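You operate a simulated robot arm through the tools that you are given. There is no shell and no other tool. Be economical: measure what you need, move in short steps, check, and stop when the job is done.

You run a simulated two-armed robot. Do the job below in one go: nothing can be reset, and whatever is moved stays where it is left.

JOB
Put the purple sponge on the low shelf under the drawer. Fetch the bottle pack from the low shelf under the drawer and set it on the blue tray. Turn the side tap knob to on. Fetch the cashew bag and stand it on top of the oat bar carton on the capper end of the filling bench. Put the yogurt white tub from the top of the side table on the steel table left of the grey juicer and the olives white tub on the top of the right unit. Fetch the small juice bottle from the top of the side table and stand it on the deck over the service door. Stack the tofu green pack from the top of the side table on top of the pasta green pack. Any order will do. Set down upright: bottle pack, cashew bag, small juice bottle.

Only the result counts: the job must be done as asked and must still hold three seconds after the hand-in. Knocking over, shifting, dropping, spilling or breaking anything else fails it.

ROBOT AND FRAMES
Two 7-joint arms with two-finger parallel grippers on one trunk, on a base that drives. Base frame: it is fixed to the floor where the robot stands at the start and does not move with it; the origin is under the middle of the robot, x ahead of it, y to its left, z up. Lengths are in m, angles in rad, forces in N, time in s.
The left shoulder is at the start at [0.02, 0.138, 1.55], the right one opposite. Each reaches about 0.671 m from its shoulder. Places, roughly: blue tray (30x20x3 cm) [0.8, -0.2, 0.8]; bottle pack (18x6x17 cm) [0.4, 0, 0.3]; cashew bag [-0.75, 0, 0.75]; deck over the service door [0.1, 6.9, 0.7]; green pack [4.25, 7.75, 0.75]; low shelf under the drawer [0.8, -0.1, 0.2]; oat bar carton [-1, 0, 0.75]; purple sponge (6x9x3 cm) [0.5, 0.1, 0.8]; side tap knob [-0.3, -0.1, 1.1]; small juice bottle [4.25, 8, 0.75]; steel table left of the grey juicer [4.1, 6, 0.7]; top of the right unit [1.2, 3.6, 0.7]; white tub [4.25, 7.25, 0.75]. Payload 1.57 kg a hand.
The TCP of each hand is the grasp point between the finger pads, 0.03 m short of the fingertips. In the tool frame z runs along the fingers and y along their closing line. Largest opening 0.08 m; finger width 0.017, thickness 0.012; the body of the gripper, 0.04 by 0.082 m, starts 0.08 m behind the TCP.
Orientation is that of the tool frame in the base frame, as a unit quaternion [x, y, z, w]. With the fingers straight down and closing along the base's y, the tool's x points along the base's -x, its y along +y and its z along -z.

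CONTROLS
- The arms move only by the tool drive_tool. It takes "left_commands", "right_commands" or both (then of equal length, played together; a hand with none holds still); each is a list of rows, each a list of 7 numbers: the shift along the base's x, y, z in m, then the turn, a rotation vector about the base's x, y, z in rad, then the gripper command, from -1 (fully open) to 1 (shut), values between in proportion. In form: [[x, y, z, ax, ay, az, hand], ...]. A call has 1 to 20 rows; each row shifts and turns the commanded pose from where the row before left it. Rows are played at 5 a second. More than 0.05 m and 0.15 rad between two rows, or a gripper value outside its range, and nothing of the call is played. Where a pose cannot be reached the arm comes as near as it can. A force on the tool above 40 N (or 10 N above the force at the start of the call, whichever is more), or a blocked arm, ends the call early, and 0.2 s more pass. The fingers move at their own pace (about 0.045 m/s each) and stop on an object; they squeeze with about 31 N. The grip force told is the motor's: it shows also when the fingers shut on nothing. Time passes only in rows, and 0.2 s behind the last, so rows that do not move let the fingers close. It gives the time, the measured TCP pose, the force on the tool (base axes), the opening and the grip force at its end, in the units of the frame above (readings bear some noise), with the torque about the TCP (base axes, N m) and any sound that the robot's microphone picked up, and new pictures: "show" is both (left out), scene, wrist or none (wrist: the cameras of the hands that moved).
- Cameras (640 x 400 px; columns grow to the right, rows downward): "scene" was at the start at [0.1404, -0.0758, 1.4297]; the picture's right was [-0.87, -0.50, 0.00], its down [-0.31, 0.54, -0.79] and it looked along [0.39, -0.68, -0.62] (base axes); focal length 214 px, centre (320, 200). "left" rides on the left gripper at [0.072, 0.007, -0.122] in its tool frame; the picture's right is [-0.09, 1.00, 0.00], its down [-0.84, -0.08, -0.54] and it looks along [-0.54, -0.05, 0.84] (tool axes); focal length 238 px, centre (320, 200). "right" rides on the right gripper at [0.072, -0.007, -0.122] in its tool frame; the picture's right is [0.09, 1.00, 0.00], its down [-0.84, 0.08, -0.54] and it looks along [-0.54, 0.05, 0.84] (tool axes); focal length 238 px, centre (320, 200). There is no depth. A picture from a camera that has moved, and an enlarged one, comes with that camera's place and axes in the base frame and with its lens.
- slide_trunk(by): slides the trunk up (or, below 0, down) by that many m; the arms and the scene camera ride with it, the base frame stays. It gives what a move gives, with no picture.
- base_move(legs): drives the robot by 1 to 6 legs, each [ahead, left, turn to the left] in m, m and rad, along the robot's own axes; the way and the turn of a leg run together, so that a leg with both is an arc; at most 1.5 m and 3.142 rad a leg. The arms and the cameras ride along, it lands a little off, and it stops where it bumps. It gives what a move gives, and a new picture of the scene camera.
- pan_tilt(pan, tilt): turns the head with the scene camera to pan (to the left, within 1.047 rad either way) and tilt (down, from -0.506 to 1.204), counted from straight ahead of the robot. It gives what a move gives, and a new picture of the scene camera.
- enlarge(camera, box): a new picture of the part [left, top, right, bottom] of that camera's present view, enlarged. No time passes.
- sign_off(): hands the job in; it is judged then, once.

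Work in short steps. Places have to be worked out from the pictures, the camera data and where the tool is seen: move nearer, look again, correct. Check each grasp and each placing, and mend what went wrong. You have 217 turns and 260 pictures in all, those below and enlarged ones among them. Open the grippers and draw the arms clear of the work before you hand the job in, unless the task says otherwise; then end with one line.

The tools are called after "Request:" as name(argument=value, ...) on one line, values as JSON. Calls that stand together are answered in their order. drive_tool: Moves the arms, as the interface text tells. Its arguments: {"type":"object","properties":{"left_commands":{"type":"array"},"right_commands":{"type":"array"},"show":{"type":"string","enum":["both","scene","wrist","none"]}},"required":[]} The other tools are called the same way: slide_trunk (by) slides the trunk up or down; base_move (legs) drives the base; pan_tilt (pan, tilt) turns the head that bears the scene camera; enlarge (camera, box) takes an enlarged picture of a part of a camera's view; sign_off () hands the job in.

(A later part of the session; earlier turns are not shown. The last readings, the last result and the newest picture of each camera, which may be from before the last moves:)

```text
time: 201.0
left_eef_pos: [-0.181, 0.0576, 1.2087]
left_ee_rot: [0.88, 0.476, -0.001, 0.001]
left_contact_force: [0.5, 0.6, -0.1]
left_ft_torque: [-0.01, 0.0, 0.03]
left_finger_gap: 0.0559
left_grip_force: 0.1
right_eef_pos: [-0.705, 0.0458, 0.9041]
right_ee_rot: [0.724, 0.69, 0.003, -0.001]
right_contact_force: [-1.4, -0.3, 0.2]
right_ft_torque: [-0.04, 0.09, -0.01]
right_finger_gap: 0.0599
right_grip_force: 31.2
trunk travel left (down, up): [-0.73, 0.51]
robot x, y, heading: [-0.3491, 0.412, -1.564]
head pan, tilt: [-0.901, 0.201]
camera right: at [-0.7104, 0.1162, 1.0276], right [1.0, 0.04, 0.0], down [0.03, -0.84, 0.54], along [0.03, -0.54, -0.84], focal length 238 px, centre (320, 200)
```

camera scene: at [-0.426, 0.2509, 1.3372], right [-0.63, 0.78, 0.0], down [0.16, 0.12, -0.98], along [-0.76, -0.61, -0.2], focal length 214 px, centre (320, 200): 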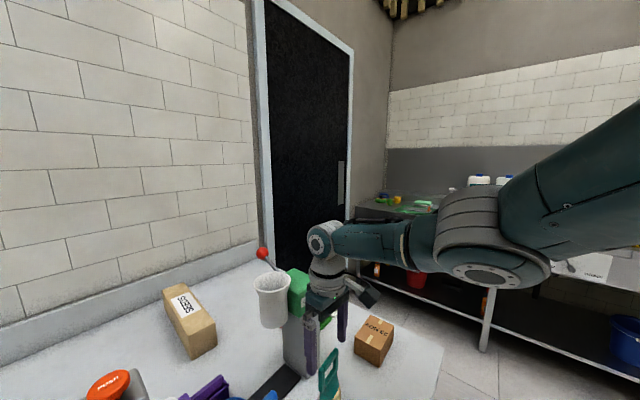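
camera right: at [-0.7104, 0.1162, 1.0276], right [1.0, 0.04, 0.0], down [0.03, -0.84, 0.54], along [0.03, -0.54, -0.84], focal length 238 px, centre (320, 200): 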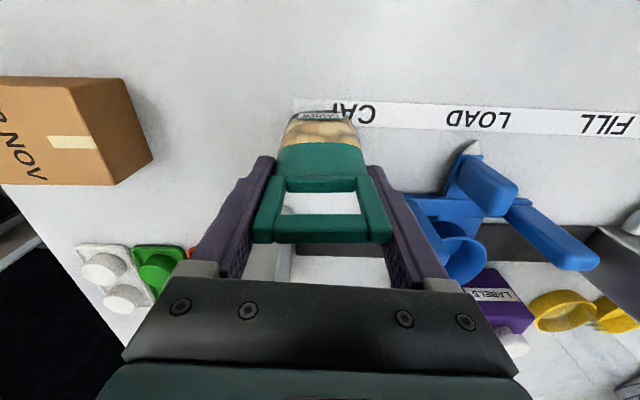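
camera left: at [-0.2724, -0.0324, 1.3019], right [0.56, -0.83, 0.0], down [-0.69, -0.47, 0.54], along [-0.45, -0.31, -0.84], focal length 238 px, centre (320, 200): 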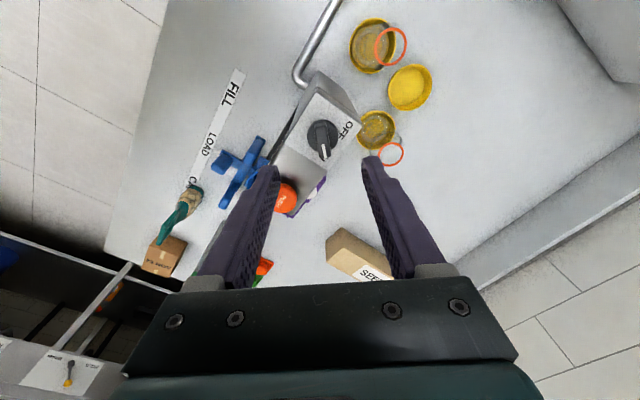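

Gripped (6 cm). I lift it 12 cm, and look at the carton with the head.

Request:
drive_tool(right_commands=[[0, 0, 0.01, 0, 0, 0, 1], [0, 0.01, 0.03, 0, 0, 0, 1], [0, 0.02, 0.04, 0, 0, 0, 1], [0, 0.02, 0.04, 0, 0, 0, 1]], show="wrist")

Request:
pan_tilt(pan=-0.85, tilt=0.65)

```text
time: 202.0
left_eef_pos: [-0.1814, 0.0585, 1.2087]
left_ee_rot: [0.879, 0.477, -0.001, 0.0]
left_contact_force: [0.6, 0.6, 0.4]
left_ft_torque: [-0.01, 0.03, 0.01]
left_finger_gap: 0.056
left_grip_force: 0.0
right_eef_pos: [-0.7047, 0.0956, 1.0254]
right_ee_rot: [0.724, 0.69, 0.005, -0.002]
right_contact_force: [-0.7, 1.0, 0.8]
right_ft_torque: [0.01, -0.01, 0.0]
right_finger_gap: 0.0597
right_grip_force: 31.0
trunk travel left (down, up): [-0.73, 0.51]
robot x, y, heading: [-0.3497, 0.4104, -1.564]
head pan, tilt: [-0.901, 0.201]
camera right: at [-0.7099, 0.1677, 1.1492], right [1.0, 0.04, 0.0], down [0.03, -0.84, 0.53], along [0.03, -0.53, -0.84], focal length 238 px, centre (320, 200)
```

right: 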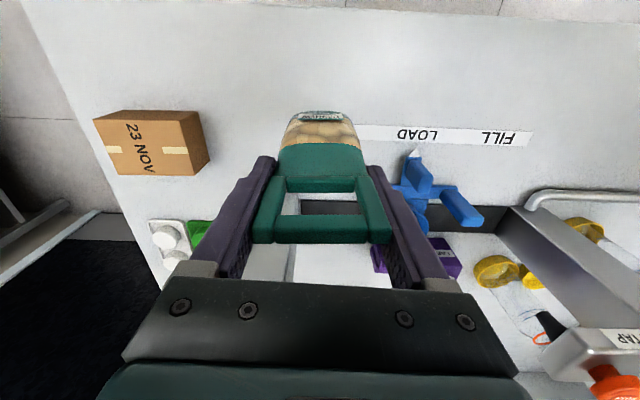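

```text
time: 202.9
left_eef_pos: [-0.1809, 0.0572, 1.2079]
left_ee_rot: [0.879, 0.477, 0.0, -0.001]
left_contact_force: [0.1, 1.3, -0.3]
left_ft_torque: [-0.03, 0.0, -0.05]
left_finger_gap: 0.056
left_grip_force: 0.1
right_eef_pos: [-0.703, 0.0954, 1.0248]
right_ee_rot: [0.724, 0.689, 0.004, -0.001]
right_contact_force: [0.5, -0.3, -0.6]
right_ft_torque: [0.02, 0.0, 0.0]
right_finger_gap: 0.0597
right_grip_force: 31.0
trunk travel left (down, up): [-0.73, 0.51]
robot x, y, heading: [-0.3499, 0.4115, -1.565]
head pan, tilt: [-0.85, 0.649]
camera scene: at [-0.4182, 0.2515, 1.2362], right [-0.66, 0.75, 0.0], down [0.45, 0.4, -0.8], along [-0.6, -0.53, -0.6], focal length 214 px, centre (320, 200)
```

scene: 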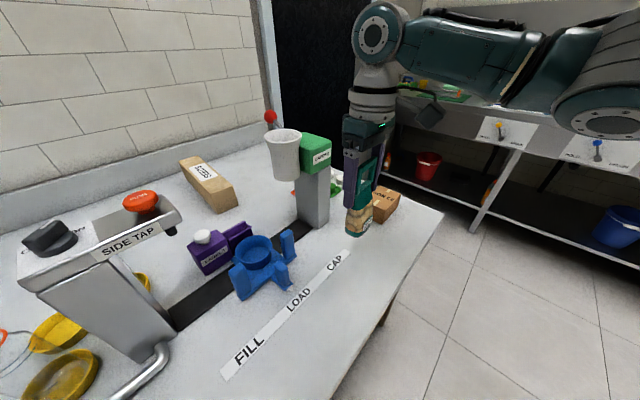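

Carton top spans x −0.988…−0.875, y 0.012…0.087, top z≈0.85. I move the base right so the bag comes above its centre (−0.931, 0.05).

Request:
base_move(legs=[[0, -0.226, 0]])

Request:
drive_tool(right_commands=[[0, -0.02, 0, 0, 0, 0, 1], [0, -0.02, 0, 0, 0, 0, 1]])

```text
time: 204.7
left_eef_pos: [-0.4072, 0.057, 1.2086]
left_ee_rot: [0.878, 0.478, -0.001, 0.0]
left_contact_force: [-0.1, 0.1, 0.2]
left_ft_torque: [0.01, -0.02, 0.02]
left_finger_gap: 0.0559
left_grip_force: 0.1
right_eef_pos: [-0.932, 0.0921, 1.0251]
right_ee_rot: [0.723, 0.691, 0.003, -0.001]
right_contact_force: [0.2, -0.2, 0.1]
right_ft_torque: [0.01, -0.01, 0.01]
right_finger_gap: 0.0596
right_grip_force: 31.3
trunk travel left (down, up): [-0.73, 0.51]
robot x, y, heading: [-0.5852, 0.4066, -1.563]
head pan, tilt: [-0.85, 0.649]
camera scene: at [-0.6458, 0.2497, 1.2361], right [-0.67, 0.75, 0.0], down [0.45, 0.4, -0.8], along [-0.59, -0.53, -0.6], focal length 214 px, centre (320, 200)
```

scene: 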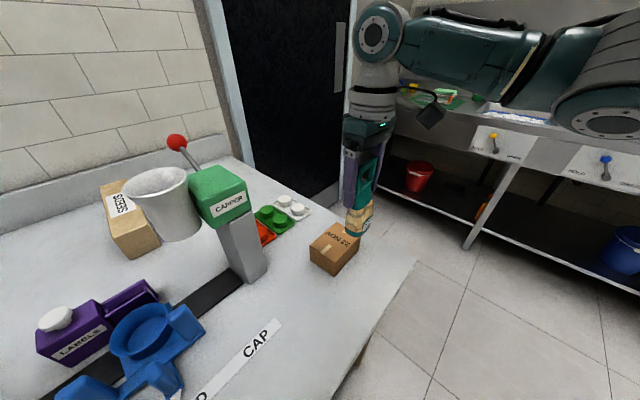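

```text
time: 205.2
left_eef_pos: [-0.4067, 0.0575, 1.2081]
left_ee_rot: [0.878, 0.478, -0.001, 0.001]
left_contact_force: [-0.4, -1.2, 0.4]
left_ft_torque: [-0.02, 0.03, 0.03]
left_finger_gap: 0.0561
left_grip_force: 0.0
right_eef_pos: [-0.9307, 0.0523, 1.0254]
right_ee_rot: [0.723, 0.691, 0.003, -0.001]
right_contact_force: [-0.3, -0.9, -0.9]
right_ft_torque: [-0.01, 0.03, 0.04]
right_finger_gap: 0.06
right_grip_force: 30.8
trunk travel left (down, up): [-0.73, 0.51]
robot x, y, heading: [-0.5771, 0.4071, -1.564]
head pan, tilt: [-0.85, 0.649]
camera scene: at [-0.6459, 0.2496, 1.2362], right [-0.67, 0.75, 0.0], down [0.45, 0.4, -0.8], along [-0.59, -0.53, -0.6], focal length 214 px, centre (320, 200)
camera right: at [-0.9365, 0.1235, 1.1473], right [1.0, 0.05, 0.0], down [0.04, -0.84, 0.54], along [0.03, -0.54, -0.84], focal length 238 px, centre (320, 200)
```

scene: 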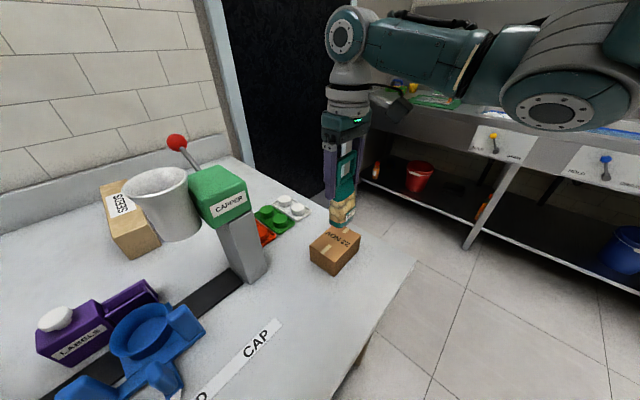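
right: 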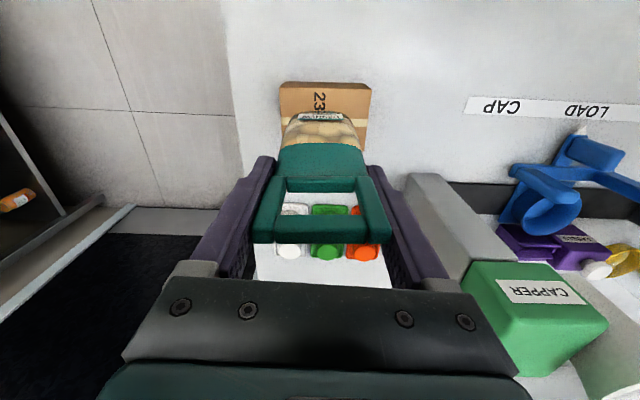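

Aligned over the carton. I lower until contact.

Request:
drive_tool(right_commands=[[0, -0.002, -0.03, 0, 0, 0, 1], [0, 0, -0.025, 0, 0, 0, 1], [0, 0, -0.006, 0, 0, 0, 1], [0, 0, -0.004, 0, 0, 0, 1], [0, 0, -0.004, 0, 0, 0, 1], [0, 0, -0.004, 0, 0, 0, 1]])

```text
time: 206.7
left_eef_pos: [-0.4079, 0.0551, 1.2099]
left_ee_rot: [0.878, 0.479, -0.001, 0.001]
left_contact_force: [0.0, 0.0, -0.1]
left_ft_torque: [0.01, 0.04, 0.01]
left_finger_gap: 0.0562
left_grip_force: 0.0
right_eef_pos: [-0.9345, 0.0474, 0.9541]
right_ee_rot: [0.722, 0.692, 0.001, 0.001]
right_contact_force: [5.4, 1.3, 26.8]
right_ft_torque: [-0.09, -0.03, 0.11]
right_finger_gap: 0.06
right_grip_force: 30.9
trunk travel left (down, up): [-0.73, 0.51]
robot x, y, heading: [-0.5836, 0.4077, -1.559]
head pan, tilt: [-0.85, 0.649]
camera scene: at [-0.6466, 0.2486, 1.2368], right [-0.67, 0.75, 0.0], down [0.45, 0.4, -0.8], along [-0.59, -0.53, -0.6], focal length 214 px, centre (320, 200)
camera right: at [-0.9384, 0.1201, 1.0773], right [1.0, 0.05, 0.0], down [0.04, -0.84, 0.54], along [0.03, -0.54, -0.84], focal length 238 px, centre (320, 200)
```

scene: 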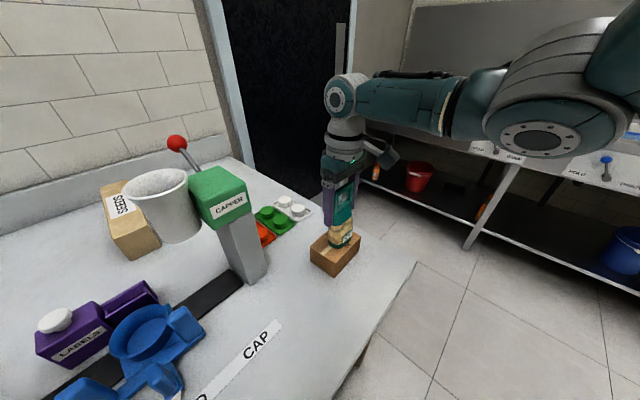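
right: 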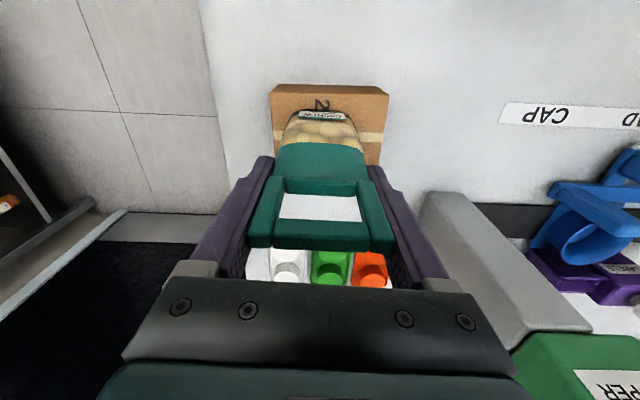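

Full contact with little torque. I ease up 3 mm, open, and lift straight away.

Request:
drive_tool(right_commands=[[0, 0, 0.004, 0, 0, 0, 1], [0, 0, 0, 0, 0, 0, 0.3], [0, 0, 0, 0, 0, 0, -0.3], [0, 0, 0, 0, 0, 0, -1], [0, 0, 0, 0, 0, 0, -1], [0.001, 0, 0.02, 0, 0, 0, -1], [0, 0, 0.03, 0, 0, 0, -1], [0, 0, 0.04, 0, 0, 0, -1], [0, 0, 0.04, 0, 0, 0, -1]])

```text
time: 208.7
left_eef_pos: [-0.4075, 0.0571, 1.2082]
left_ee_rot: [0.878, 0.478, -0.001, 0.001]
left_contact_force: [0.0, 0.7, -0.2]
left_ft_torque: [-0.01, 0.0, -0.01]
left_finger_gap: 0.0561
left_grip_force: 0.0
right_eef_pos: [-0.9267, 0.0513, 1.0862]
right_ee_rot: [0.723, 0.691, 0.003, -0.002]
right_contact_force: [-0.8, 0.0, -1.2]
right_ft_torque: [0.0, -0.03, 0.01]
right_finger_gap: 0.0799
right_grip_force: 0.0
trunk travel left (down, up): [-0.73, 0.51]
robot x, y, heading: [-0.5785, 0.4093, -1.558]
head pan, tilt: [-0.85, 0.649]
camera scene: at [-0.6459, 0.2496, 1.2361], right [-0.67, 0.75, 0.0], down [0.45, 0.4, -0.8], along [-0.59, -0.53, -0.6], focal length 214 px, centre (320, 200)
camera right: at [-0.9343, 0.1231, 1.2099], right [1.0, 0.05, 0.0], down [0.04, -0.84, 0.54], along [0.03, -0.53, -0.84], focal length 238 px, centre (320, 200)
```

scene: 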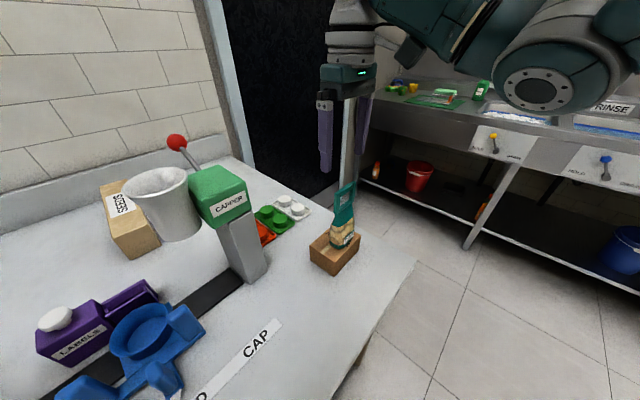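
right: 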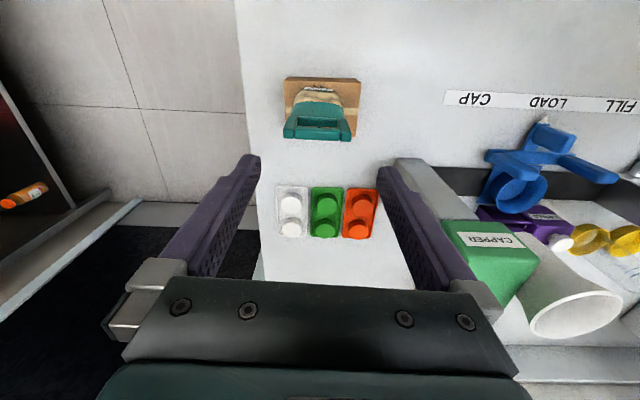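

The cashew bag stands on the carton. Now the far tasks: I back out, turn to face +x and drive toward the corridor at x≈2.5.

Request:
base_move(legs=[[-1.2, 0, 0], [0, 0, 1.56], [1.5, 0, 0], [1.5, 0, 0], [0.1, 0, 0]])

Request:
pan_tilt(pan=0.75, tilt=0.15)

```text
time: 233.4
left_eef_pos: [2.8736, 1.8051, 1.2073]
left_ee_rot: [0.281, 0.96, 0.0, 0.0]
left_contact_force: [-0.9, 0.2, -0.2]
left_ft_torque: [0.0, 0.03, 0.02]
left_finger_gap: 0.056
left_grip_force: 0.0
right_eef_pos: [2.8805, 1.2848, 1.0864]
right_ee_rot: [0.021, 1.0, 0.003, -0.004]
right_contact_force: [-0.3, -1.0, -0.1]
right_ft_torque: [-0.02, 0.02, 0.03]
right_finger_gap: 0.0799
right_grip_force: 0.0
trunk travel left (down, up): [-0.73, 0.51]
robot x, y, heading: [2.5246, 1.6351, 0.011]
head pan, tilt: [-0.85, 0.649]
camera scene: at [2.6785, 1.5682, 1.2361], right [-0.74, -0.67, 0.0], down [-0.4, 0.45, -0.8], along [0.53, -0.59, -0.6], focal length 214 px, centre (320, 200)
```

scene: 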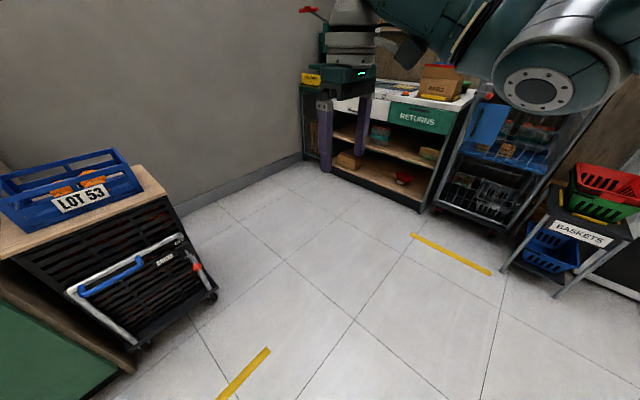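

```text
time: 235.0
left_eef_pos: [2.8745, 1.8058, 1.2083]
left_ee_rot: [0.282, 0.959, 0.0, 0.0]
left_contact_force: [-0.5, 0.4, 1.0]
left_ft_torque: [0.0, -0.03, -0.03]
left_finger_gap: 0.0561
left_grip_force: 0.1
right_eef_pos: [2.8802, 1.2845, 1.0851]
right_ee_rot: [0.021, 1.0, 0.002, -0.003]
right_contact_force: [0.1, -0.2, -0.2]
right_ft_torque: [-0.01, 0.03, 0.01]
right_finger_gap: 0.0801
right_grip_force: 0.2
trunk travel left (down, up): [-0.73, 0.51]
robot x, y, heading: [2.5235, 1.6363, 0.009]
head pan, tilt: [0.75, 0.15]
camera scene: at [2.6877, 1.6967, 1.2819], right [0.69, -0.72, 0.0], down [-0.11, -0.1, -0.99], along [0.72, 0.68, -0.15], focal length 214 px, centre (320, 200)
```

scene: 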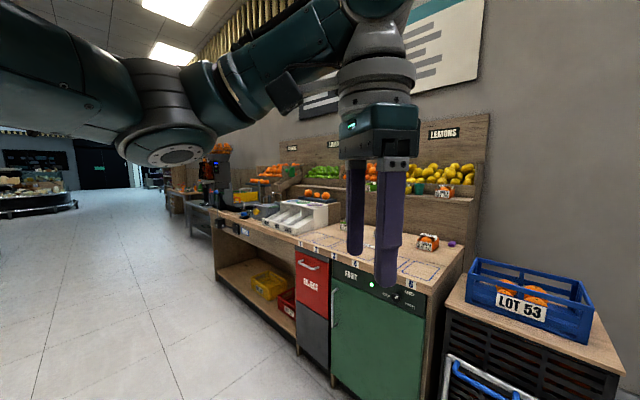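

Clear corridor to the left. I drive sideways +y about 4.4 m and look at the tables ahead.

Request:
base_move(legs=[[0, 1.5, -0.01], [0, 1.5, 0], [0, 1.4, 0]])

Request:
pan_tilt(pan=0.35, tilt=0.3)

```text
time: 256.2
left_eef_pos: [2.8704, 6.2214, 1.2085]
left_ee_rot: [0.287, 0.958, 0.0, 0.001]
left_contact_force: [-0.5, 0.2, 0.4]
left_ft_torque: [0.01, 0.02, 0.01]
left_finger_gap: 0.056
left_grip_force: 0.0
right_eef_pos: [2.8724, 5.7001, 1.0865]
right_ee_rot: [0.026, 1.0, 0.002, -0.002]
right_contact_force: [0.3, 0.3, 0.2]
right_ft_torque: [-0.01, -0.03, 0.03]
right_finger_gap: 0.0797
right_grip_force: 0.1
trunk travel left (down, up): [-0.73, 0.51]
robot x, y, heading: [2.516, 6.0549, 0.003]
head pan, tilt: [0.75, 0.15]
camera scene: at [2.6836, 6.1148, 1.2819], right [0.68, -0.73, 0.0], down [-0.11, -0.1, -0.99], along [0.72, 0.68, -0.15], focal length 214 px, centre (320, 200)
```

scene: 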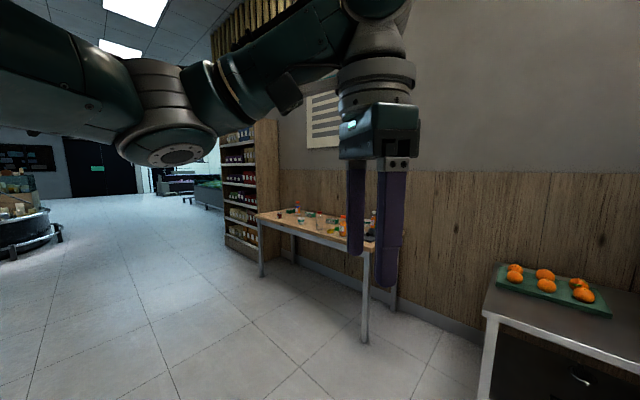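

```text
time: 257.0
left_eef_pos: [2.871, 6.2221, 1.2091]
left_ee_rot: [0.286, 0.958, 0.0, 0.001]
left_contact_force: [0.9, -0.2, -0.2]
left_ft_torque: [-0.02, -0.02, 0.01]
left_finger_gap: 0.0561
left_grip_force: 0.1
right_eef_pos: [2.8724, 5.7003, 1.0856]
right_ee_rot: [0.026, 1.0, 0.003, -0.004]
right_contact_force: [-0.7, 0.8, 0.5]
right_ft_torque: [0.01, 0.0, 0.0]
right_finger_gap: 0.0801
right_grip_force: 0.1
trunk travel left (down, up): [-0.73, 0.51]
robot x, y, heading: [2.5161, 6.0528, 0.005]
head pan, tilt: [0.351, 0.3]
camera scene: at [2.7034, 6.0838, 1.2679], right [0.35, -0.94, 0.0], down [-0.28, -0.1, -0.96], along [0.9, 0.33, -0.3], focal length 214 px, centre (320, 200)
```

scene: 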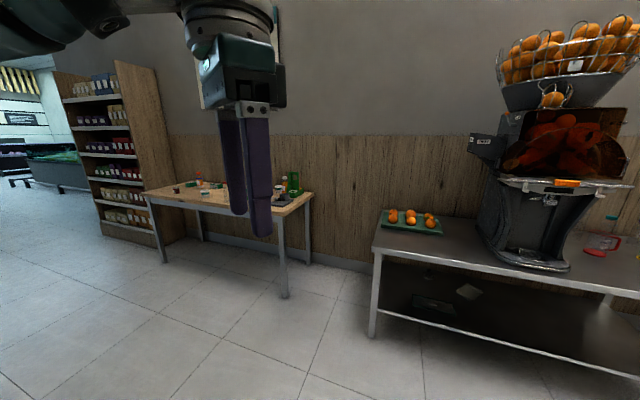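

I drive to (3.45, 7.5) in front of the side table and look down at it.

Request:
base_move(legs=[[0, 1.45, 0], [0.9, 0, 0]])

Request:
pan_tilt(pan=0.0, tilt=0.6)

```text
time: 268.5
left_eef_pos: [3.8017, 7.5962, 1.208]
left_ee_rot: [0.307, 0.952, 0.0, 0.001]
left_contact_force: [-0.1, 1.0, 0.4]
left_ft_torque: [0.0, -0.02, 0.03]
left_finger_gap: 0.0561
left_grip_force: 0.0
right_eef_pos: [3.7787, 7.0755, 1.0852]
right_ee_rot: [0.048, 0.999, 0.002, -0.004]
right_contact_force: [-0.5, 1.0, -0.2]
right_ft_torque: [0.0, -0.01, 0.01]
right_finger_gap: 0.08
right_grip_force: 0.1
trunk travel left (down, up): [-0.73, 0.51]
robot x, y, heading: [3.4471, 7.4417, -0.045]
head pan, tilt: [0.351, 0.3]
camera scene: at [3.628, 7.4652, 1.2679], right [0.3, -0.95, 0.0], down [-0.28, -0.09, -0.96], along [0.91, 0.29, -0.3], focal length 214 px, centre (320, 200)
```

scene: 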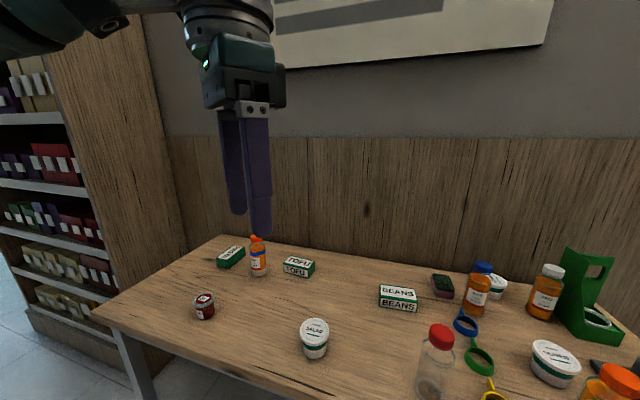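

```text
time: 269.3
left_eef_pos: [3.8009, 7.5964, 1.2089]
left_ee_rot: [0.307, 0.952, -0.001, 0.001]
left_contact_force: [0.0, -0.1, 0.4]
left_ft_torque: [0.01, 0.0, 0.0]
left_finger_gap: 0.056
left_grip_force: 0.2
right_eef_pos: [3.7807, 7.0752, 1.0859]
right_ee_rot: [0.047, 0.999, 0.002, -0.003]
right_contact_force: [-0.8, -0.6, 0.5]
right_ft_torque: [-0.02, -0.01, -0.01]
right_finger_gap: 0.0799
right_grip_force: 0.0
trunk travel left (down, up): [-0.73, 0.51]
robot x, y, heading: [3.4415, 7.4435, -0.045]
head pan, tilt: [0.0, 0.6]
camera scene: at [3.6273, 7.4332, 1.2405], right [-0.04, -1.0, 0.0], down [-0.56, 0.02, -0.83], along [0.82, -0.03, -0.56], focal length 214 px, centre (320, 200)
```

scene: 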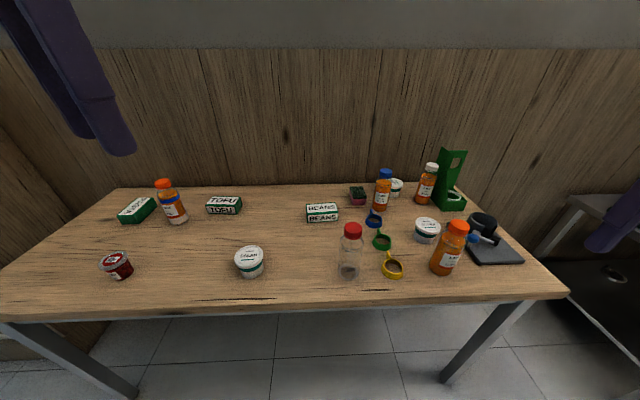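

Request:
enlarge(camera="scene", box=[80, 150, 280, 290])

Request:
enlarge(camera="scene", box=[290, 140, 490, 290])

```text
2.86 times, centred on (180, 220) of scene
camera zoom: at [3.6273, 7.4332, 1.2405], right [-0.04, -1.0, 0.0], down [-0.56, 0.02, -0.83], along [0.82, -0.03, -0.56], focal length 613 px, centre (720, 143)
```

zoom: 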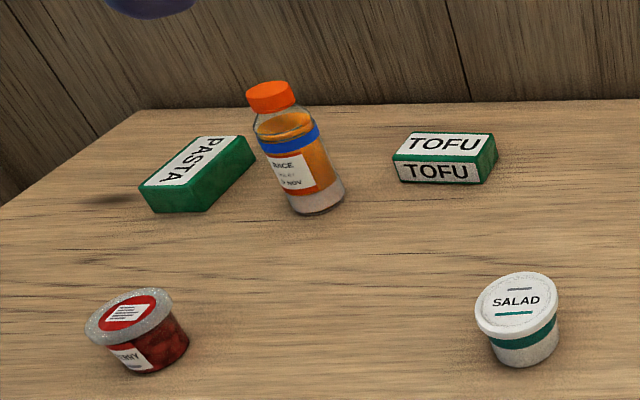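

```text
2.67 times, centred on (390, 215) of scene
camera zoom: at [3.6273, 7.4332, 1.2405], right [-0.04, -1.0, 0.0], down [-0.56, 0.02, -0.83], along [0.82, -0.03, -0.56], focal length 572 px, centre (133, 160)
```

zoom: 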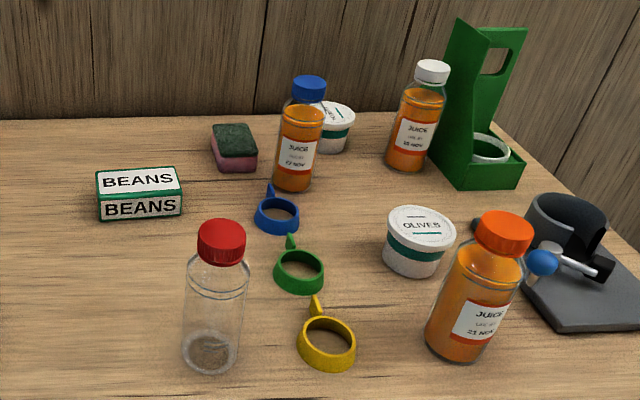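

The pasta, tofu and small orange-capped juice bottle are at left; salad, OLIVES and a third white tub (behind the blue-capped bottle, presumably yogurt) right. First tofu: I turn the left hand so it closes along x, and raise the right hand.

Request:
drive_tool(left_commands=[[0, 0, 0, 0, 0, 0.146, -1], [0, 0, 0, 0, 0, 0.146, -1], [0, 0, 0, 0, 0, 0.146, -1], [0, 0, 0, 0, 0, 0.146, -1], [0, 0, 0, 0, 0, 0.146, -1], [0, 0, 0, 0, 0, 0.146, -1], [0, 0, 0, 0, 0, 0.146, -1], [0, 0, 0, 0, 0, 0.146, -1], [0, 0, 0, 0, 0, 0.146, -1], [0, 0, 0, 0, 0, 0.146, -1], [0, 0, 0, 0, 0, 0.146, -1], [0, 0, 0, 0, 0, 0.146, -1], [0, 0, 0, 0, 0, 0.146, -1], [0, 0, 0, 0, 0, 0.146, -1], [0, 0, 0, 0, 0, 0.14, -1]], right_commands=[[0, 0, 0.01, 0, 0, 0, -1], [0, 0, 0.01, 0, 0, 0, -1], [0, 0, 0.01, 0, 0, 0, -1], [0, 0, 0.01, 0, 0, 0, -1], [0, 0, 0.01, 0, 0, 0, -1], [0, 0, 0.01, 0, 0, 0, -1], [0, 0, 0.01, 0, 0, 0, -1], [0, 0, 0.01, 0, 0, 0, -1], [0, 0, 0.01, 0, 0, 0, -1], [0, 0, 0.01, 0, 0, 0, -1], [0, 0, 0, 0, 0, 0, -1], [0, 0, 0, 0, 0, 0, -1], [0, 0, 0, 0, 0, 0, -1], [0, 0, 0, 0, 0, 0, -1], [0, 0, 0, 0, 0, 0, -1]], show="none")

Request:
base_move(legs=[[0, 0.12, 0.045], [0.36, 0, 0]])

```text
time: 272.5
left_eef_pos: [3.801, 7.5966, 1.2087]
left_ee_rot: [-0.705, 0.71, 0.0, 0.001]
left_contact_force: [-0.4, 0.8, 0.3]
left_ft_torque: [0.01, 0.05, -0.02]
left_finger_gap: 0.0799
left_grip_force: 0.2
right_eef_pos: [3.7808, 7.0743, 1.1866]
right_ee_rot: [0.048, 0.999, 0.002, -0.004]
right_contact_force: [-0.5, -0.5, -0.3]
right_ft_torque: [0.0, -0.01, -0.01]
right_finger_gap: 0.0799
right_grip_force: 0.1
trunk travel left (down, up): [-0.73, 0.51]
robot x, y, heading: [3.441, 7.4434, -0.041]
head pan, tilt: [0.0, 0.6]
```

```text
time: 275.6
left_eef_pos: [4.1573, 7.731, 1.2087]
left_ee_rot: [0.719, -0.695, 0.0, -0.001]
left_contact_force: [0.0, -0.6, -0.2]
left_ft_torque: [0.01, 0.0, 0.0]
left_finger_gap: 0.0798
left_grip_force: 0.1
right_eef_pos: [4.1599, 7.2087, 1.1873]
right_ee_rot: [0.027, 1.0, 0.001, -0.004]
right_contact_force: [0.5, -0.2, 0.0]
right_ft_torque: [0.02, 0.01, -0.01]
right_finger_gap: 0.08
right_grip_force: 0.1
trunk travel left (down, up): [-0.73, 0.51]
robot x, y, heading: [3.8087, 7.5604, 0.001]
head pan, tilt: [0.0, 0.6]
camera scene: at [3.9904, 7.5607, 1.2404], right [0.0, -1.0, 0.0], down [-0.56, 0.0, -0.83], along [0.83, 0.0, -0.56], focal length 214 px, centre (320, 200)
```

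scene: 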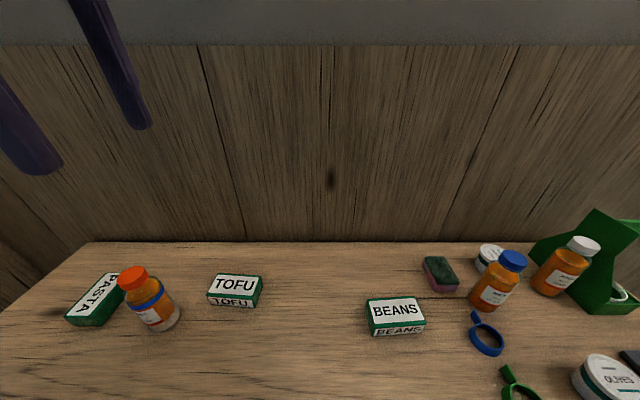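

Tofu top centre is (4.333, 7.782, 0.737), table ≈0.70. I move in, lower the trunk, and align over it.

Request:
base_move(legs=[[0.165, 0.05, 0]])

Request:
slide_trunk(by=-0.2)

Request:
drive_tool(left_commands=[[0.008, 0, -0.03, 0, 0, -0.1, -1], [0, 0, -0.03, 0, 0, 0, -1], [0, 0, -0.03, 0, 0, 0, -1], [0, 0, 0, 0, 0, 0, -1]], show="wrist")

```text
time: 277.1
left_eef_pos: [4.3219, 7.7834, 1.2072]
left_ee_rot: [0.72, -0.694, -0.001, -0.001]
left_contact_force: [-0.2, -0.1, -0.4]
left_ft_torque: [0.01, -0.01, 0.0]
left_finger_gap: 0.0802
left_grip_force: 0.1
right_eef_pos: [4.3264, 7.2616, 1.1866]
right_ee_rot: [0.024, 1.0, 0.002, -0.005]
right_contact_force: [-0.3, 0.1, -0.8]
right_ft_torque: [0.01, 0.0, 0.0]
right_finger_gap: 0.08
right_grip_force: 0.1
trunk travel left (down, up): [-0.73, 0.51]
robot x, y, heading: [3.9697, 7.6132, 0.005]
head pan, tilt: [0.0, 0.6]
camera scene: at [4.1569, 7.6123, 1.2404], right [0.01, -1.0, 0.0], down [-0.56, 0.0, -0.83], along [0.83, 0.0, -0.56], focal length 214 px, centre (320, 200)
```

scene: 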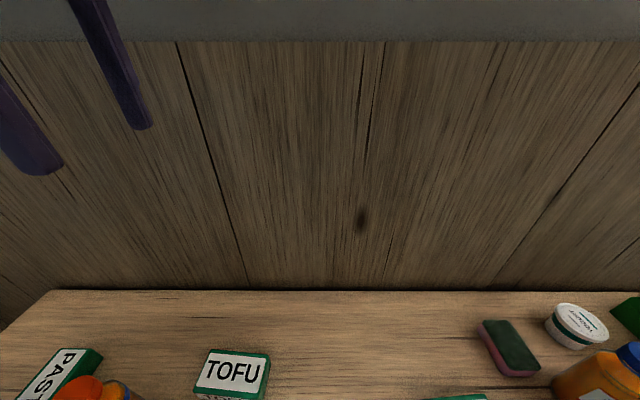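

```text
time: 279.3
left_eef_pos: [4.3224, 7.7836, 1.0066]
left_ee_rot: [0.72, -0.694, -0.001, -0.001]
left_contact_force: [-1.1, 0.1, -0.4]
left_ft_torque: [0.01, 0.0, -0.01]
left_finger_gap: 0.0797
left_grip_force: 0.1
right_eef_pos: [4.3264, 7.2604, 0.9864]
right_ee_rot: [0.025, 1.0, 0.002, -0.005]
right_contact_force: [-0.5, -0.1, -0.2]
right_ft_torque: [0.02, -0.01, -0.01]
right_finger_gap: 0.0802
right_grip_force: 0.0
trunk travel left (down, up): [-0.53, 0.71]
robot x, y, heading: [3.9701, 7.61, 0.003]
head pan, tilt: [0.0, 0.6]
```

```text
time: 280.3
left_eef_pos: [4.3308, 7.7826, 0.917]
left_ee_rot: [-0.685, 0.729, 0.0, 0.001]
left_contact_force: [-0.1, 0.2, -0.3]
left_ft_torque: [0.04, 0.02, 0.0]
left_finger_gap: 0.0799
left_grip_force: 0.0
right_eef_pos: [4.3271, 7.2616, 0.9876]
right_ee_rot: [0.025, 1.0, 0.002, -0.004]
right_contact_force: [0.0, -0.2, -0.3]
right_ft_torque: [-0.01, -0.01, 0.01]
right_finger_gap: 0.0799
right_grip_force: 0.0
trunk travel left (down, up): [-0.53, 0.71]
robot x, y, heading: [3.9713, 7.6111, 0.007]
head pan, tilt: [0.0, 0.6]
camera left: at [4.32, 7.7111, 1.0389], right [-0.99, 0.15, 0.0], down [0.13, 0.83, 0.54], along [0.08, 0.54, -0.84], focal length 238 px, centre (320, 200)
```

left: 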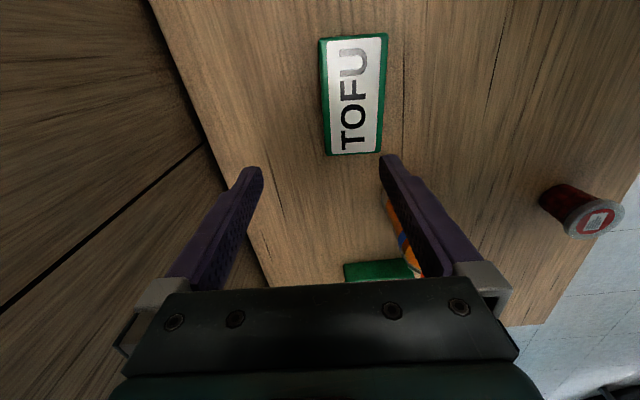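

YOGURT tub confirmed at the back right. The wrist view puts tofu's centre at (4.286, 7.775), ~7 cm deep, so I correct −x and go down to check again.

Request:
drive_tool(left_commands=[[-0.022, -0.003, -0.02, 0, 0, 0, -1], [-0.022, -0.003, -0.04, 0, 0, 0, -1], [0, 0, -0.04, 0, 0, 0, -1], [0, 0, 0, 0, 0, 0, -1]], show="wrist")

```text
time: 281.3
left_eef_pos: [4.2897, 7.7759, 0.8217]
left_ee_rot: [-0.684, 0.729, -0.004, 0.003]
left_contact_force: [1.5, -1.7, 24.6]
left_ft_torque: [-0.06, -1.01, 0.09]
left_finger_gap: 0.0801
left_grip_force: 0.0
right_eef_pos: [4.3284, 7.2617, 0.988]
right_ee_rot: [0.025, 1.0, 0.002, -0.003]
right_contact_force: [0.7, 0.7, 1.0]
right_ft_torque: [-0.02, 0.01, 0.0]
right_finger_gap: 0.08
right_grip_force: 0.1
trunk travel left (down, up): [-0.53, 0.71]
robot x, y, heading: [3.9755, 7.6146, 0.006]
head pan, tilt: [0.0, 0.6]
camera left: at [4.2787, 7.7038, 0.9425], right [-0.99, 0.15, -0.01], down [0.12, 0.83, 0.54], along [0.09, 0.53, -0.84], focal length 238 px, centre (320, 200)
```

left: 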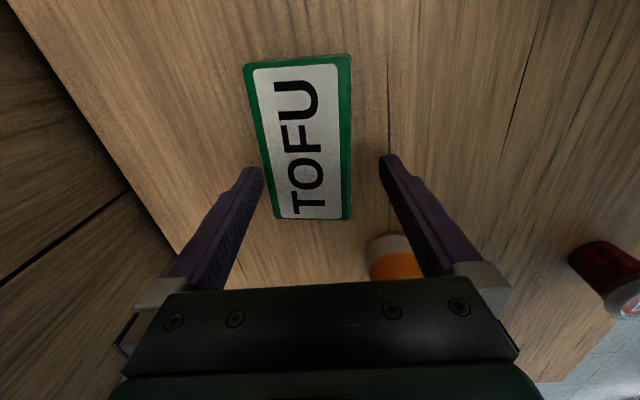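

The +x finger touched tofu's top edge (top is at z≈0.79). I lift, shift +x 1 cm, and descend again.

Request:
drive_tool(left_commands=[[0, 0, 0.02, 0, 0, 0, -1], [0.01, -0.01, 0, 0, 0, -0.02, -1], [0, 0, -0.02, 0, 0, 0, -1], [0, 0, -0.012, 0, 0, 0, -1], [0, 0, -0.01, 0, 0, 0, -1]], show="wrist")

```text
time: 282.5
left_eef_pos: [4.2966, 7.7655, 0.7955]
left_ee_rot: [-0.677, 0.736, 0.0, 0.001]
left_contact_force: [-0.7, -0.8, 0.5]
left_ft_torque: [-0.03, 0.03, 0.02]
left_finger_gap: 0.0799
left_grip_force: 0.0
right_eef_pos: [4.3258, 7.2619, 0.9851]
right_ee_rot: [0.024, 1.0, 0.002, -0.004]
right_contact_force: [-1.0, 1.0, -0.4]
right_ft_torque: [-0.04, 0.05, -0.02]
right_finger_gap: 0.0801
right_grip_force: 0.1
trunk travel left (down, up): [-0.53, 0.71]
robot x, y, heading: [3.9694, 7.6145, 0.004]
head pan, tilt: [0.0, 0.6]
camera left: at [4.2852, 7.6943, 0.9164], right [-0.98, 0.17, 0.0], down [0.15, 0.83, 0.54], along [0.1, 0.54, -0.84], focal length 238 px, centre (320, 200)
```

left: 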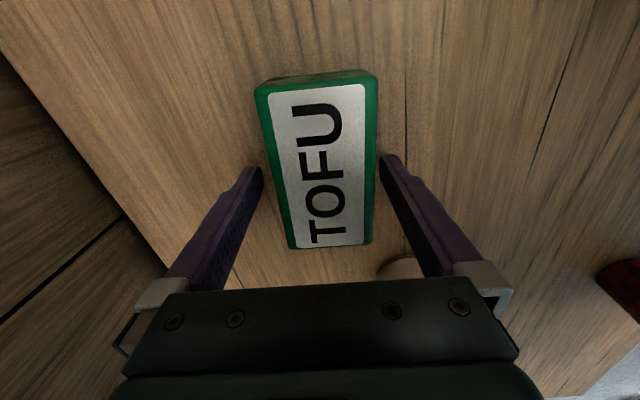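

Straddling now. Lower 8 mm more and close.

Request:
drive_tool(left_commands=[[0, 0, -0.007, 0, 0, -0.03, -1], [0, 0, 0, 0, 0, 0, 0], [0, 0, 0, 0, 0, 0, 1], [0, 0, 0, 0, 0, 0, 1], [0, 0, 0, 0, 0, 0, 1], [0, 0, 0.02, 0, 0, 0, 1], [0, 0, 0.04, 0, 0, 0, 1], [0, 0, 0.04, 0, 0, 0, 1]], show="wrist")

```text
time: 284.3
left_eef_pos: [4.2976, 7.7668, 0.8876]
left_ee_rot: [-0.666, 0.746, 0.002, 0.001]
left_contact_force: [0.3, 0.8, -2.2]
left_ft_torque: [0.02, -0.03, 0.01]
left_finger_gap: 0.0619
left_grip_force: 31.2
right_eef_pos: [4.3266, 7.2615, 0.9856]
right_ee_rot: [0.024, 1.0, 0.002, -0.005]
right_contact_force: [-0.5, 0.7, 0.1]
right_ft_torque: [0.0, -0.04, -0.02]
right_finger_gap: 0.0802
right_grip_force: 0.1
trunk travel left (down, up): [-0.53, 0.71]
robot x, y, heading: [3.9724, 7.6125, -0.002]
head pan, tilt: [0.0, 0.6]
camera left: at [4.2839, 7.6959, 1.0096], right [-0.98, 0.2, 0.0], down [0.17, 0.82, 0.54], along [0.11, 0.53, -0.84], focal length 238 px, centre (320, 200)
```

left: 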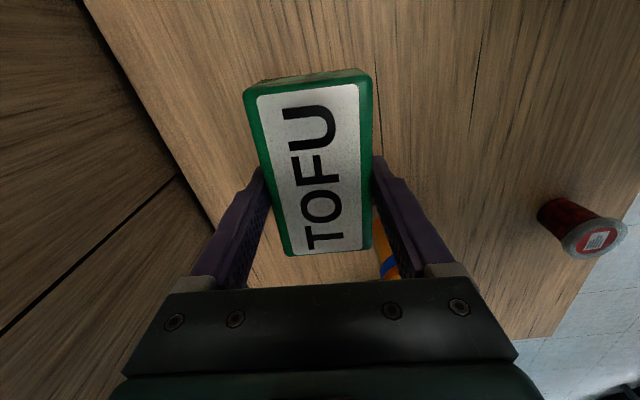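

Tofu is held. Pasta lies at about (4.26, 8.06) with its long side along x, so I raise clear of the juice bottle, turn tofu by −1.42 rad to match, and shift the base left.

Request:
drive_tool(left_commands=[[-0.01, 0, 0.03, 0, 0, 0, 1], [-0.01, 0, 0.04, 0, 0, 0, 1], [-0.01, 0, 0.02, 0, 0, -0.142, 1], [0, 0, 0, 0, 0, -0.142, 1], [0, 0, 0, 0, 0, -0.142, 1], [0, 0, 0, 0, 0, -0.142, 1], [0, 0, 0, 0, 0, -0.142, 1], [0, 0, 0, 0, 0, -0.142, 1], [0, 0, 0, 0, 0, -0.142, 1], [0, 0, 0, 0, 0, -0.142, 1], [0, 0, 0, 0, 0, -0.142, 1], [0, 0, 0, 0, 0, -0.142, 1]], show="none")

Request:
base_move(legs=[[0, 0.28, 0]])

Request:
drive_tool(left_commands=[[0, 0, 0, 0, 0, 0, 1]], show="wrist")

```text
time: 286.9
left_eef_pos: [4.2666, 7.7665, 0.9789]
left_ee_rot: [-0.017, 1.0, -0.001, 0.001]
left_contact_force: [0.1, -0.6, -2.6]
left_ft_torque: [0.02, -0.02, 0.01]
left_finger_gap: 0.0618
left_grip_force: 30.7
right_eef_pos: [4.3263, 7.2595, 0.9856]
right_ee_rot: [0.024, 1.0, 0.002, -0.004]
right_contact_force: [-0.2, 0.3, 0.0]
right_ft_torque: [0.07, 0.04, 0.03]
right_finger_gap: 0.08
right_grip_force: 0.0
trunk travel left (down, up): [-0.53, 0.71]
robot x, y, heading: [3.9748, 7.6128, 0.006]
head pan, tilt: [0.0, 0.6]
```

```text
time: 288.9
left_eef_pos: [4.2636, 8.0459, 0.9785]
left_ee_rot: [-0.02, 1.0, 0.0, 0.001]
left_contact_force: [-0.2, -0.6, -2.5]
left_ft_torque: [0.05, -0.02, 0.02]
left_finger_gap: 0.0615
left_grip_force: 30.8
right_eef_pos: [4.3252, 7.5395, 0.9874]
right_ee_rot: [0.023, 1.0, 0.002, -0.004]
right_contact_force: [0.7, 0.3, -0.1]
right_ft_torque: [-0.01, 0.03, 0.01]
right_finger_gap: 0.0795
right_grip_force: 0.1
trunk travel left (down, up): [-0.53, 0.71]
robot x, y, heading: [3.9679, 7.8885, 0.014]
head pan, tilt: [0.0, 0.6]
camera scene: at [4.1548, 7.8902, 1.0404], right [0.01, -1.0, 0.0], down [-0.56, -0.01, -0.82], along [0.82, 0.01, -0.57], focal length 214 px, centre (320, 200)
```

scene: 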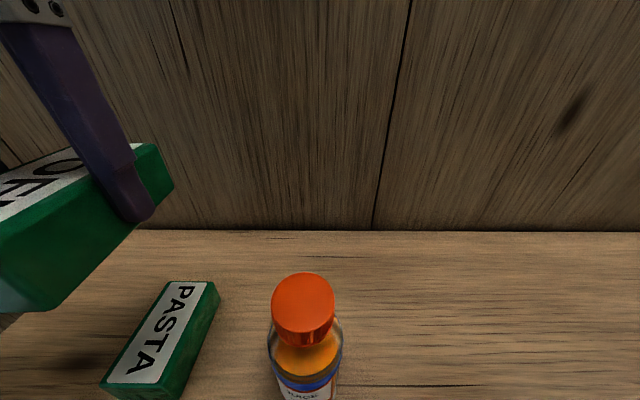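

```text
time: 289.2
left_eef_pos: [4.2643, 8.0459, 0.9781]
left_ee_rot: [-0.02, 1.0, -0.001, 0.001]
left_contact_force: [-0.7, 0.3, -1.3]
left_ft_torque: [-0.01, -0.02, 0.02]
left_finger_gap: 0.0617
left_grip_force: 31.2
right_eef_pos: [4.3264, 7.54, 0.9867]
right_ee_rot: [0.023, 1.0, 0.002, -0.004]
right_contact_force: [-0.1, -0.2, -1.0]
right_ft_torque: [-0.03, 0.01, -0.01]
right_finger_gap: 0.0801
right_grip_force: 0.0
trunk travel left (down, up): [-0.53, 0.71]
robot x, y, heading: [3.9681, 7.8881, 0.013]
head pan, tilt: [0.0, 0.6]
camera left: at [4.1925, 8.0483, 1.1006], right [0.05, 1.0, 0.0], down [0.84, -0.04, 0.54], along [0.54, -0.03, -0.84], focal length 238 px, centre (320, 200)
```

left: 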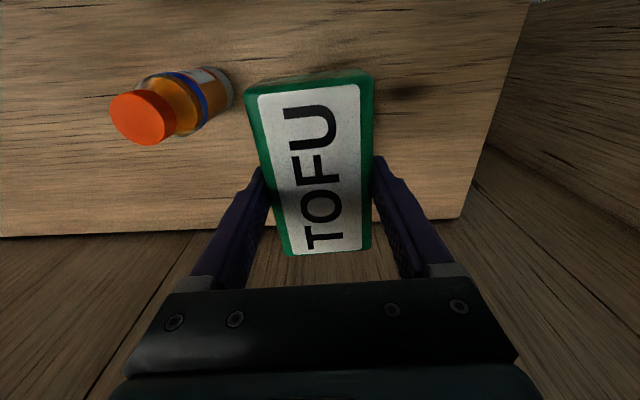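

Pasta's top is centred at (4.271, 8.066). I shift over it and lower until contact.

Request:
drive_tool(left_commands=[[0.007, 0.02, -0.03, 0, 0, 0, 1], [0, 0, -0.05, 0, 0, 0, 1], [0, 0, -0.045, 0, 0, 0, 1], [0, 0, -0.01, 0, 0, 0, 1], [0, 0, -0.006, 0, 0, 0, 1], [0, 0, -0.004, 0, 0, 0, 1], [0, 0, -0.004, 0, 0, 0, 1], [0, 0, -0.004, 0, 0, 0, 1]], show="scene")

```text
time: 291.1
left_eef_pos: [4.2729, 8.0664, 0.828]
left_ee_rot: [-0.021, 1.0, -0.001, 0.002]
left_contact_force: [-5.3, -0.7, 27.1]
left_ft_torque: [0.12, 0.11, 0.37]
left_finger_gap: 0.0618
left_grip_force: 31.1
right_eef_pos: [4.326, 7.5401, 0.9867]
right_ee_rot: [0.022, 1.0, 0.003, -0.004]
right_contact_force: [0.0, 0.0, 0.7]
right_ft_torque: [-0.01, -0.02, -0.02]
right_finger_gap: 0.0803
right_grip_force: 0.1
trunk travel left (down, up): [-0.53, 0.71]
robot x, y, heading: [3.9684, 7.8902, 0.005]
head pan, tilt: [0.0, 0.6]
camera scene: at [4.1552, 7.8907, 1.0411], right [0.01, -1.0, 0.0], down [-0.56, 0.0, -0.83], along [0.83, 0.01, -0.56], focal length 214 px, centre (320, 200)
```

scene: 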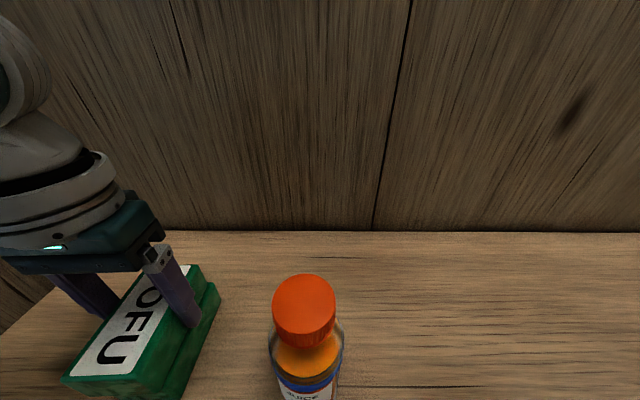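

Contact at the expected height; tofu sits squarely on pasta. I release and lift.

Request:
drive_tool(left_commands=[[0, 0, 0.003, 0, 0, 0, 1], [0, 0, 0, 0, 0, 0, 0.2], [0, 0, 0, 0, 0, 0, -0.5], [0, 0, 0, 0, 0, 0, -1], [0, 0, 0, 0, 0, 0, -1], [0, 0, 0.02, 0, 0, 0, -1], [0, 0, 0.04, 0, 0, 0, -1], [0, 0, 0.05, 0, 0, 0, -1], [0, -0.02, 0.04, 0, 0, 0, -1]], show="wrist")

```text
time: 293.1
left_eef_pos: [4.271, 8.0431, 0.9794]
left_ee_rot: [-0.021, 1.0, 0.001, 0.0]
left_contact_force: [-0.4, 0.4, 0.3]
left_ft_torque: [-0.01, 0.0, -0.03]
left_finger_gap: 0.0803
left_grip_force: 0.0
right_eef_pos: [4.3254, 7.5386, 0.9868]
right_ee_rot: [0.022, 1.0, 0.002, -0.003]
right_contact_force: [-0.6, -0.4, -0.4]
right_ft_torque: [0.01, -0.01, 0.0]
right_finger_gap: 0.0801
right_grip_force: 0.2
trunk travel left (down, up): [-0.53, 0.71]
robot x, y, heading: [3.9674, 7.8906, 0.012]
head pan, tilt: [0.0, 0.6]
camera left: at [4.2001, 8.0466, 1.1009], right [0.05, 1.0, 0.0], down [0.84, -0.04, 0.54], along [0.54, -0.03, -0.84], focal length 238 px, centre (320, 200)
```

left: 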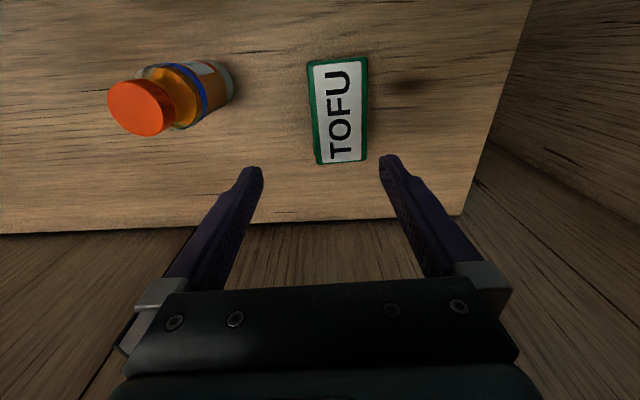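

Tofu is stacked. The small juice bottle is at (4.233, 7.913), cap top ≈0.92. I move the left hand over it.

Request:
base_move(legs=[[0, -0.1, 0]])

Request:
drive_tool(left_commands=[[-0.019, -0.015, 0, 0, 0, 0, -1], [-0.02, -0.015, 0, 0, 0, 0, -1]], show="wrist")

```text
time: 294.2
left_eef_pos: [4.2729, 7.9441, 0.9786]
left_ee_rot: [-0.021, 1.0, 0.0, 0.001]
left_contact_force: [-0.9, 0.2, -0.7]
left_ft_torque: [0.0, 0.02, -0.01]
left_finger_gap: 0.0801
left_grip_force: 0.0
right_eef_pos: [4.3281, 7.4408, 0.9859]
right_ee_rot: [0.022, 1.0, 0.002, -0.005]
right_contact_force: [-0.6, 0.0, -0.5]
right_ft_torque: [-0.01, 0.01, 0.03]
right_finger_gap: 0.0798
right_grip_force: 0.1
trunk travel left (down, up): [-0.53, 0.71]
robot x, y, heading: [3.9694, 7.7897, 0.01]
head pan, tilt: [0.0, 0.6]
camera scene: at [4.1559, 7.7904, 1.0404], right [0.01, -1.0, 0.0], down [-0.56, -0.01, -0.83], along [0.83, 0.01, -0.56], focal length 214 px, centre (320, 200)
```

scene: 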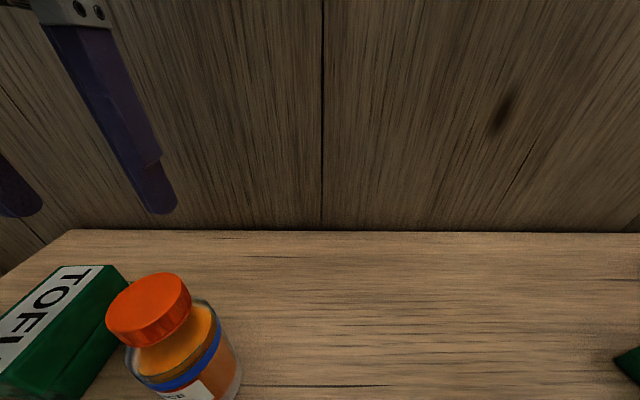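

```text
time: 294.8
left_eef_pos: [4.2333, 7.9133, 0.9794]
left_ee_rot: [-0.022, 1.0, 0.0, 0.001]
left_contact_force: [0.0, -0.6, 1.0]
left_ft_torque: [0.01, -0.01, -0.01]
left_finger_gap: 0.08
left_grip_force: 0.1
right_eef_pos: [4.3266, 7.4395, 0.9867]
right_ee_rot: [0.023, 1.0, 0.002, -0.004]
right_contact_force: [-0.1, 0.2, 0.2]
right_ft_torque: [-0.01, -0.01, 0.02]
right_finger_gap: 0.0799
right_grip_force: 0.0
trunk travel left (down, up): [-0.53, 0.71]
robot x, y, heading: [3.9682, 7.7847, 0.008]
head pan, tilt: [0.0, 0.6]
camera left: at [4.1617, 7.9173, 1.1005], right [0.05, 1.0, 0.0], down [0.84, -0.04, 0.54], along [0.54, -0.03, -0.84], focal length 238 px, centre (320, 200)
```

left: 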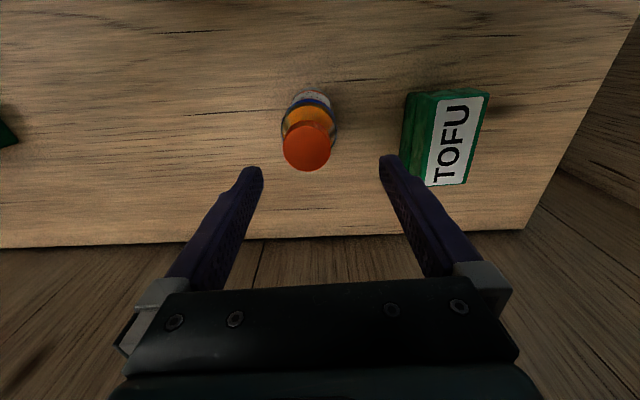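

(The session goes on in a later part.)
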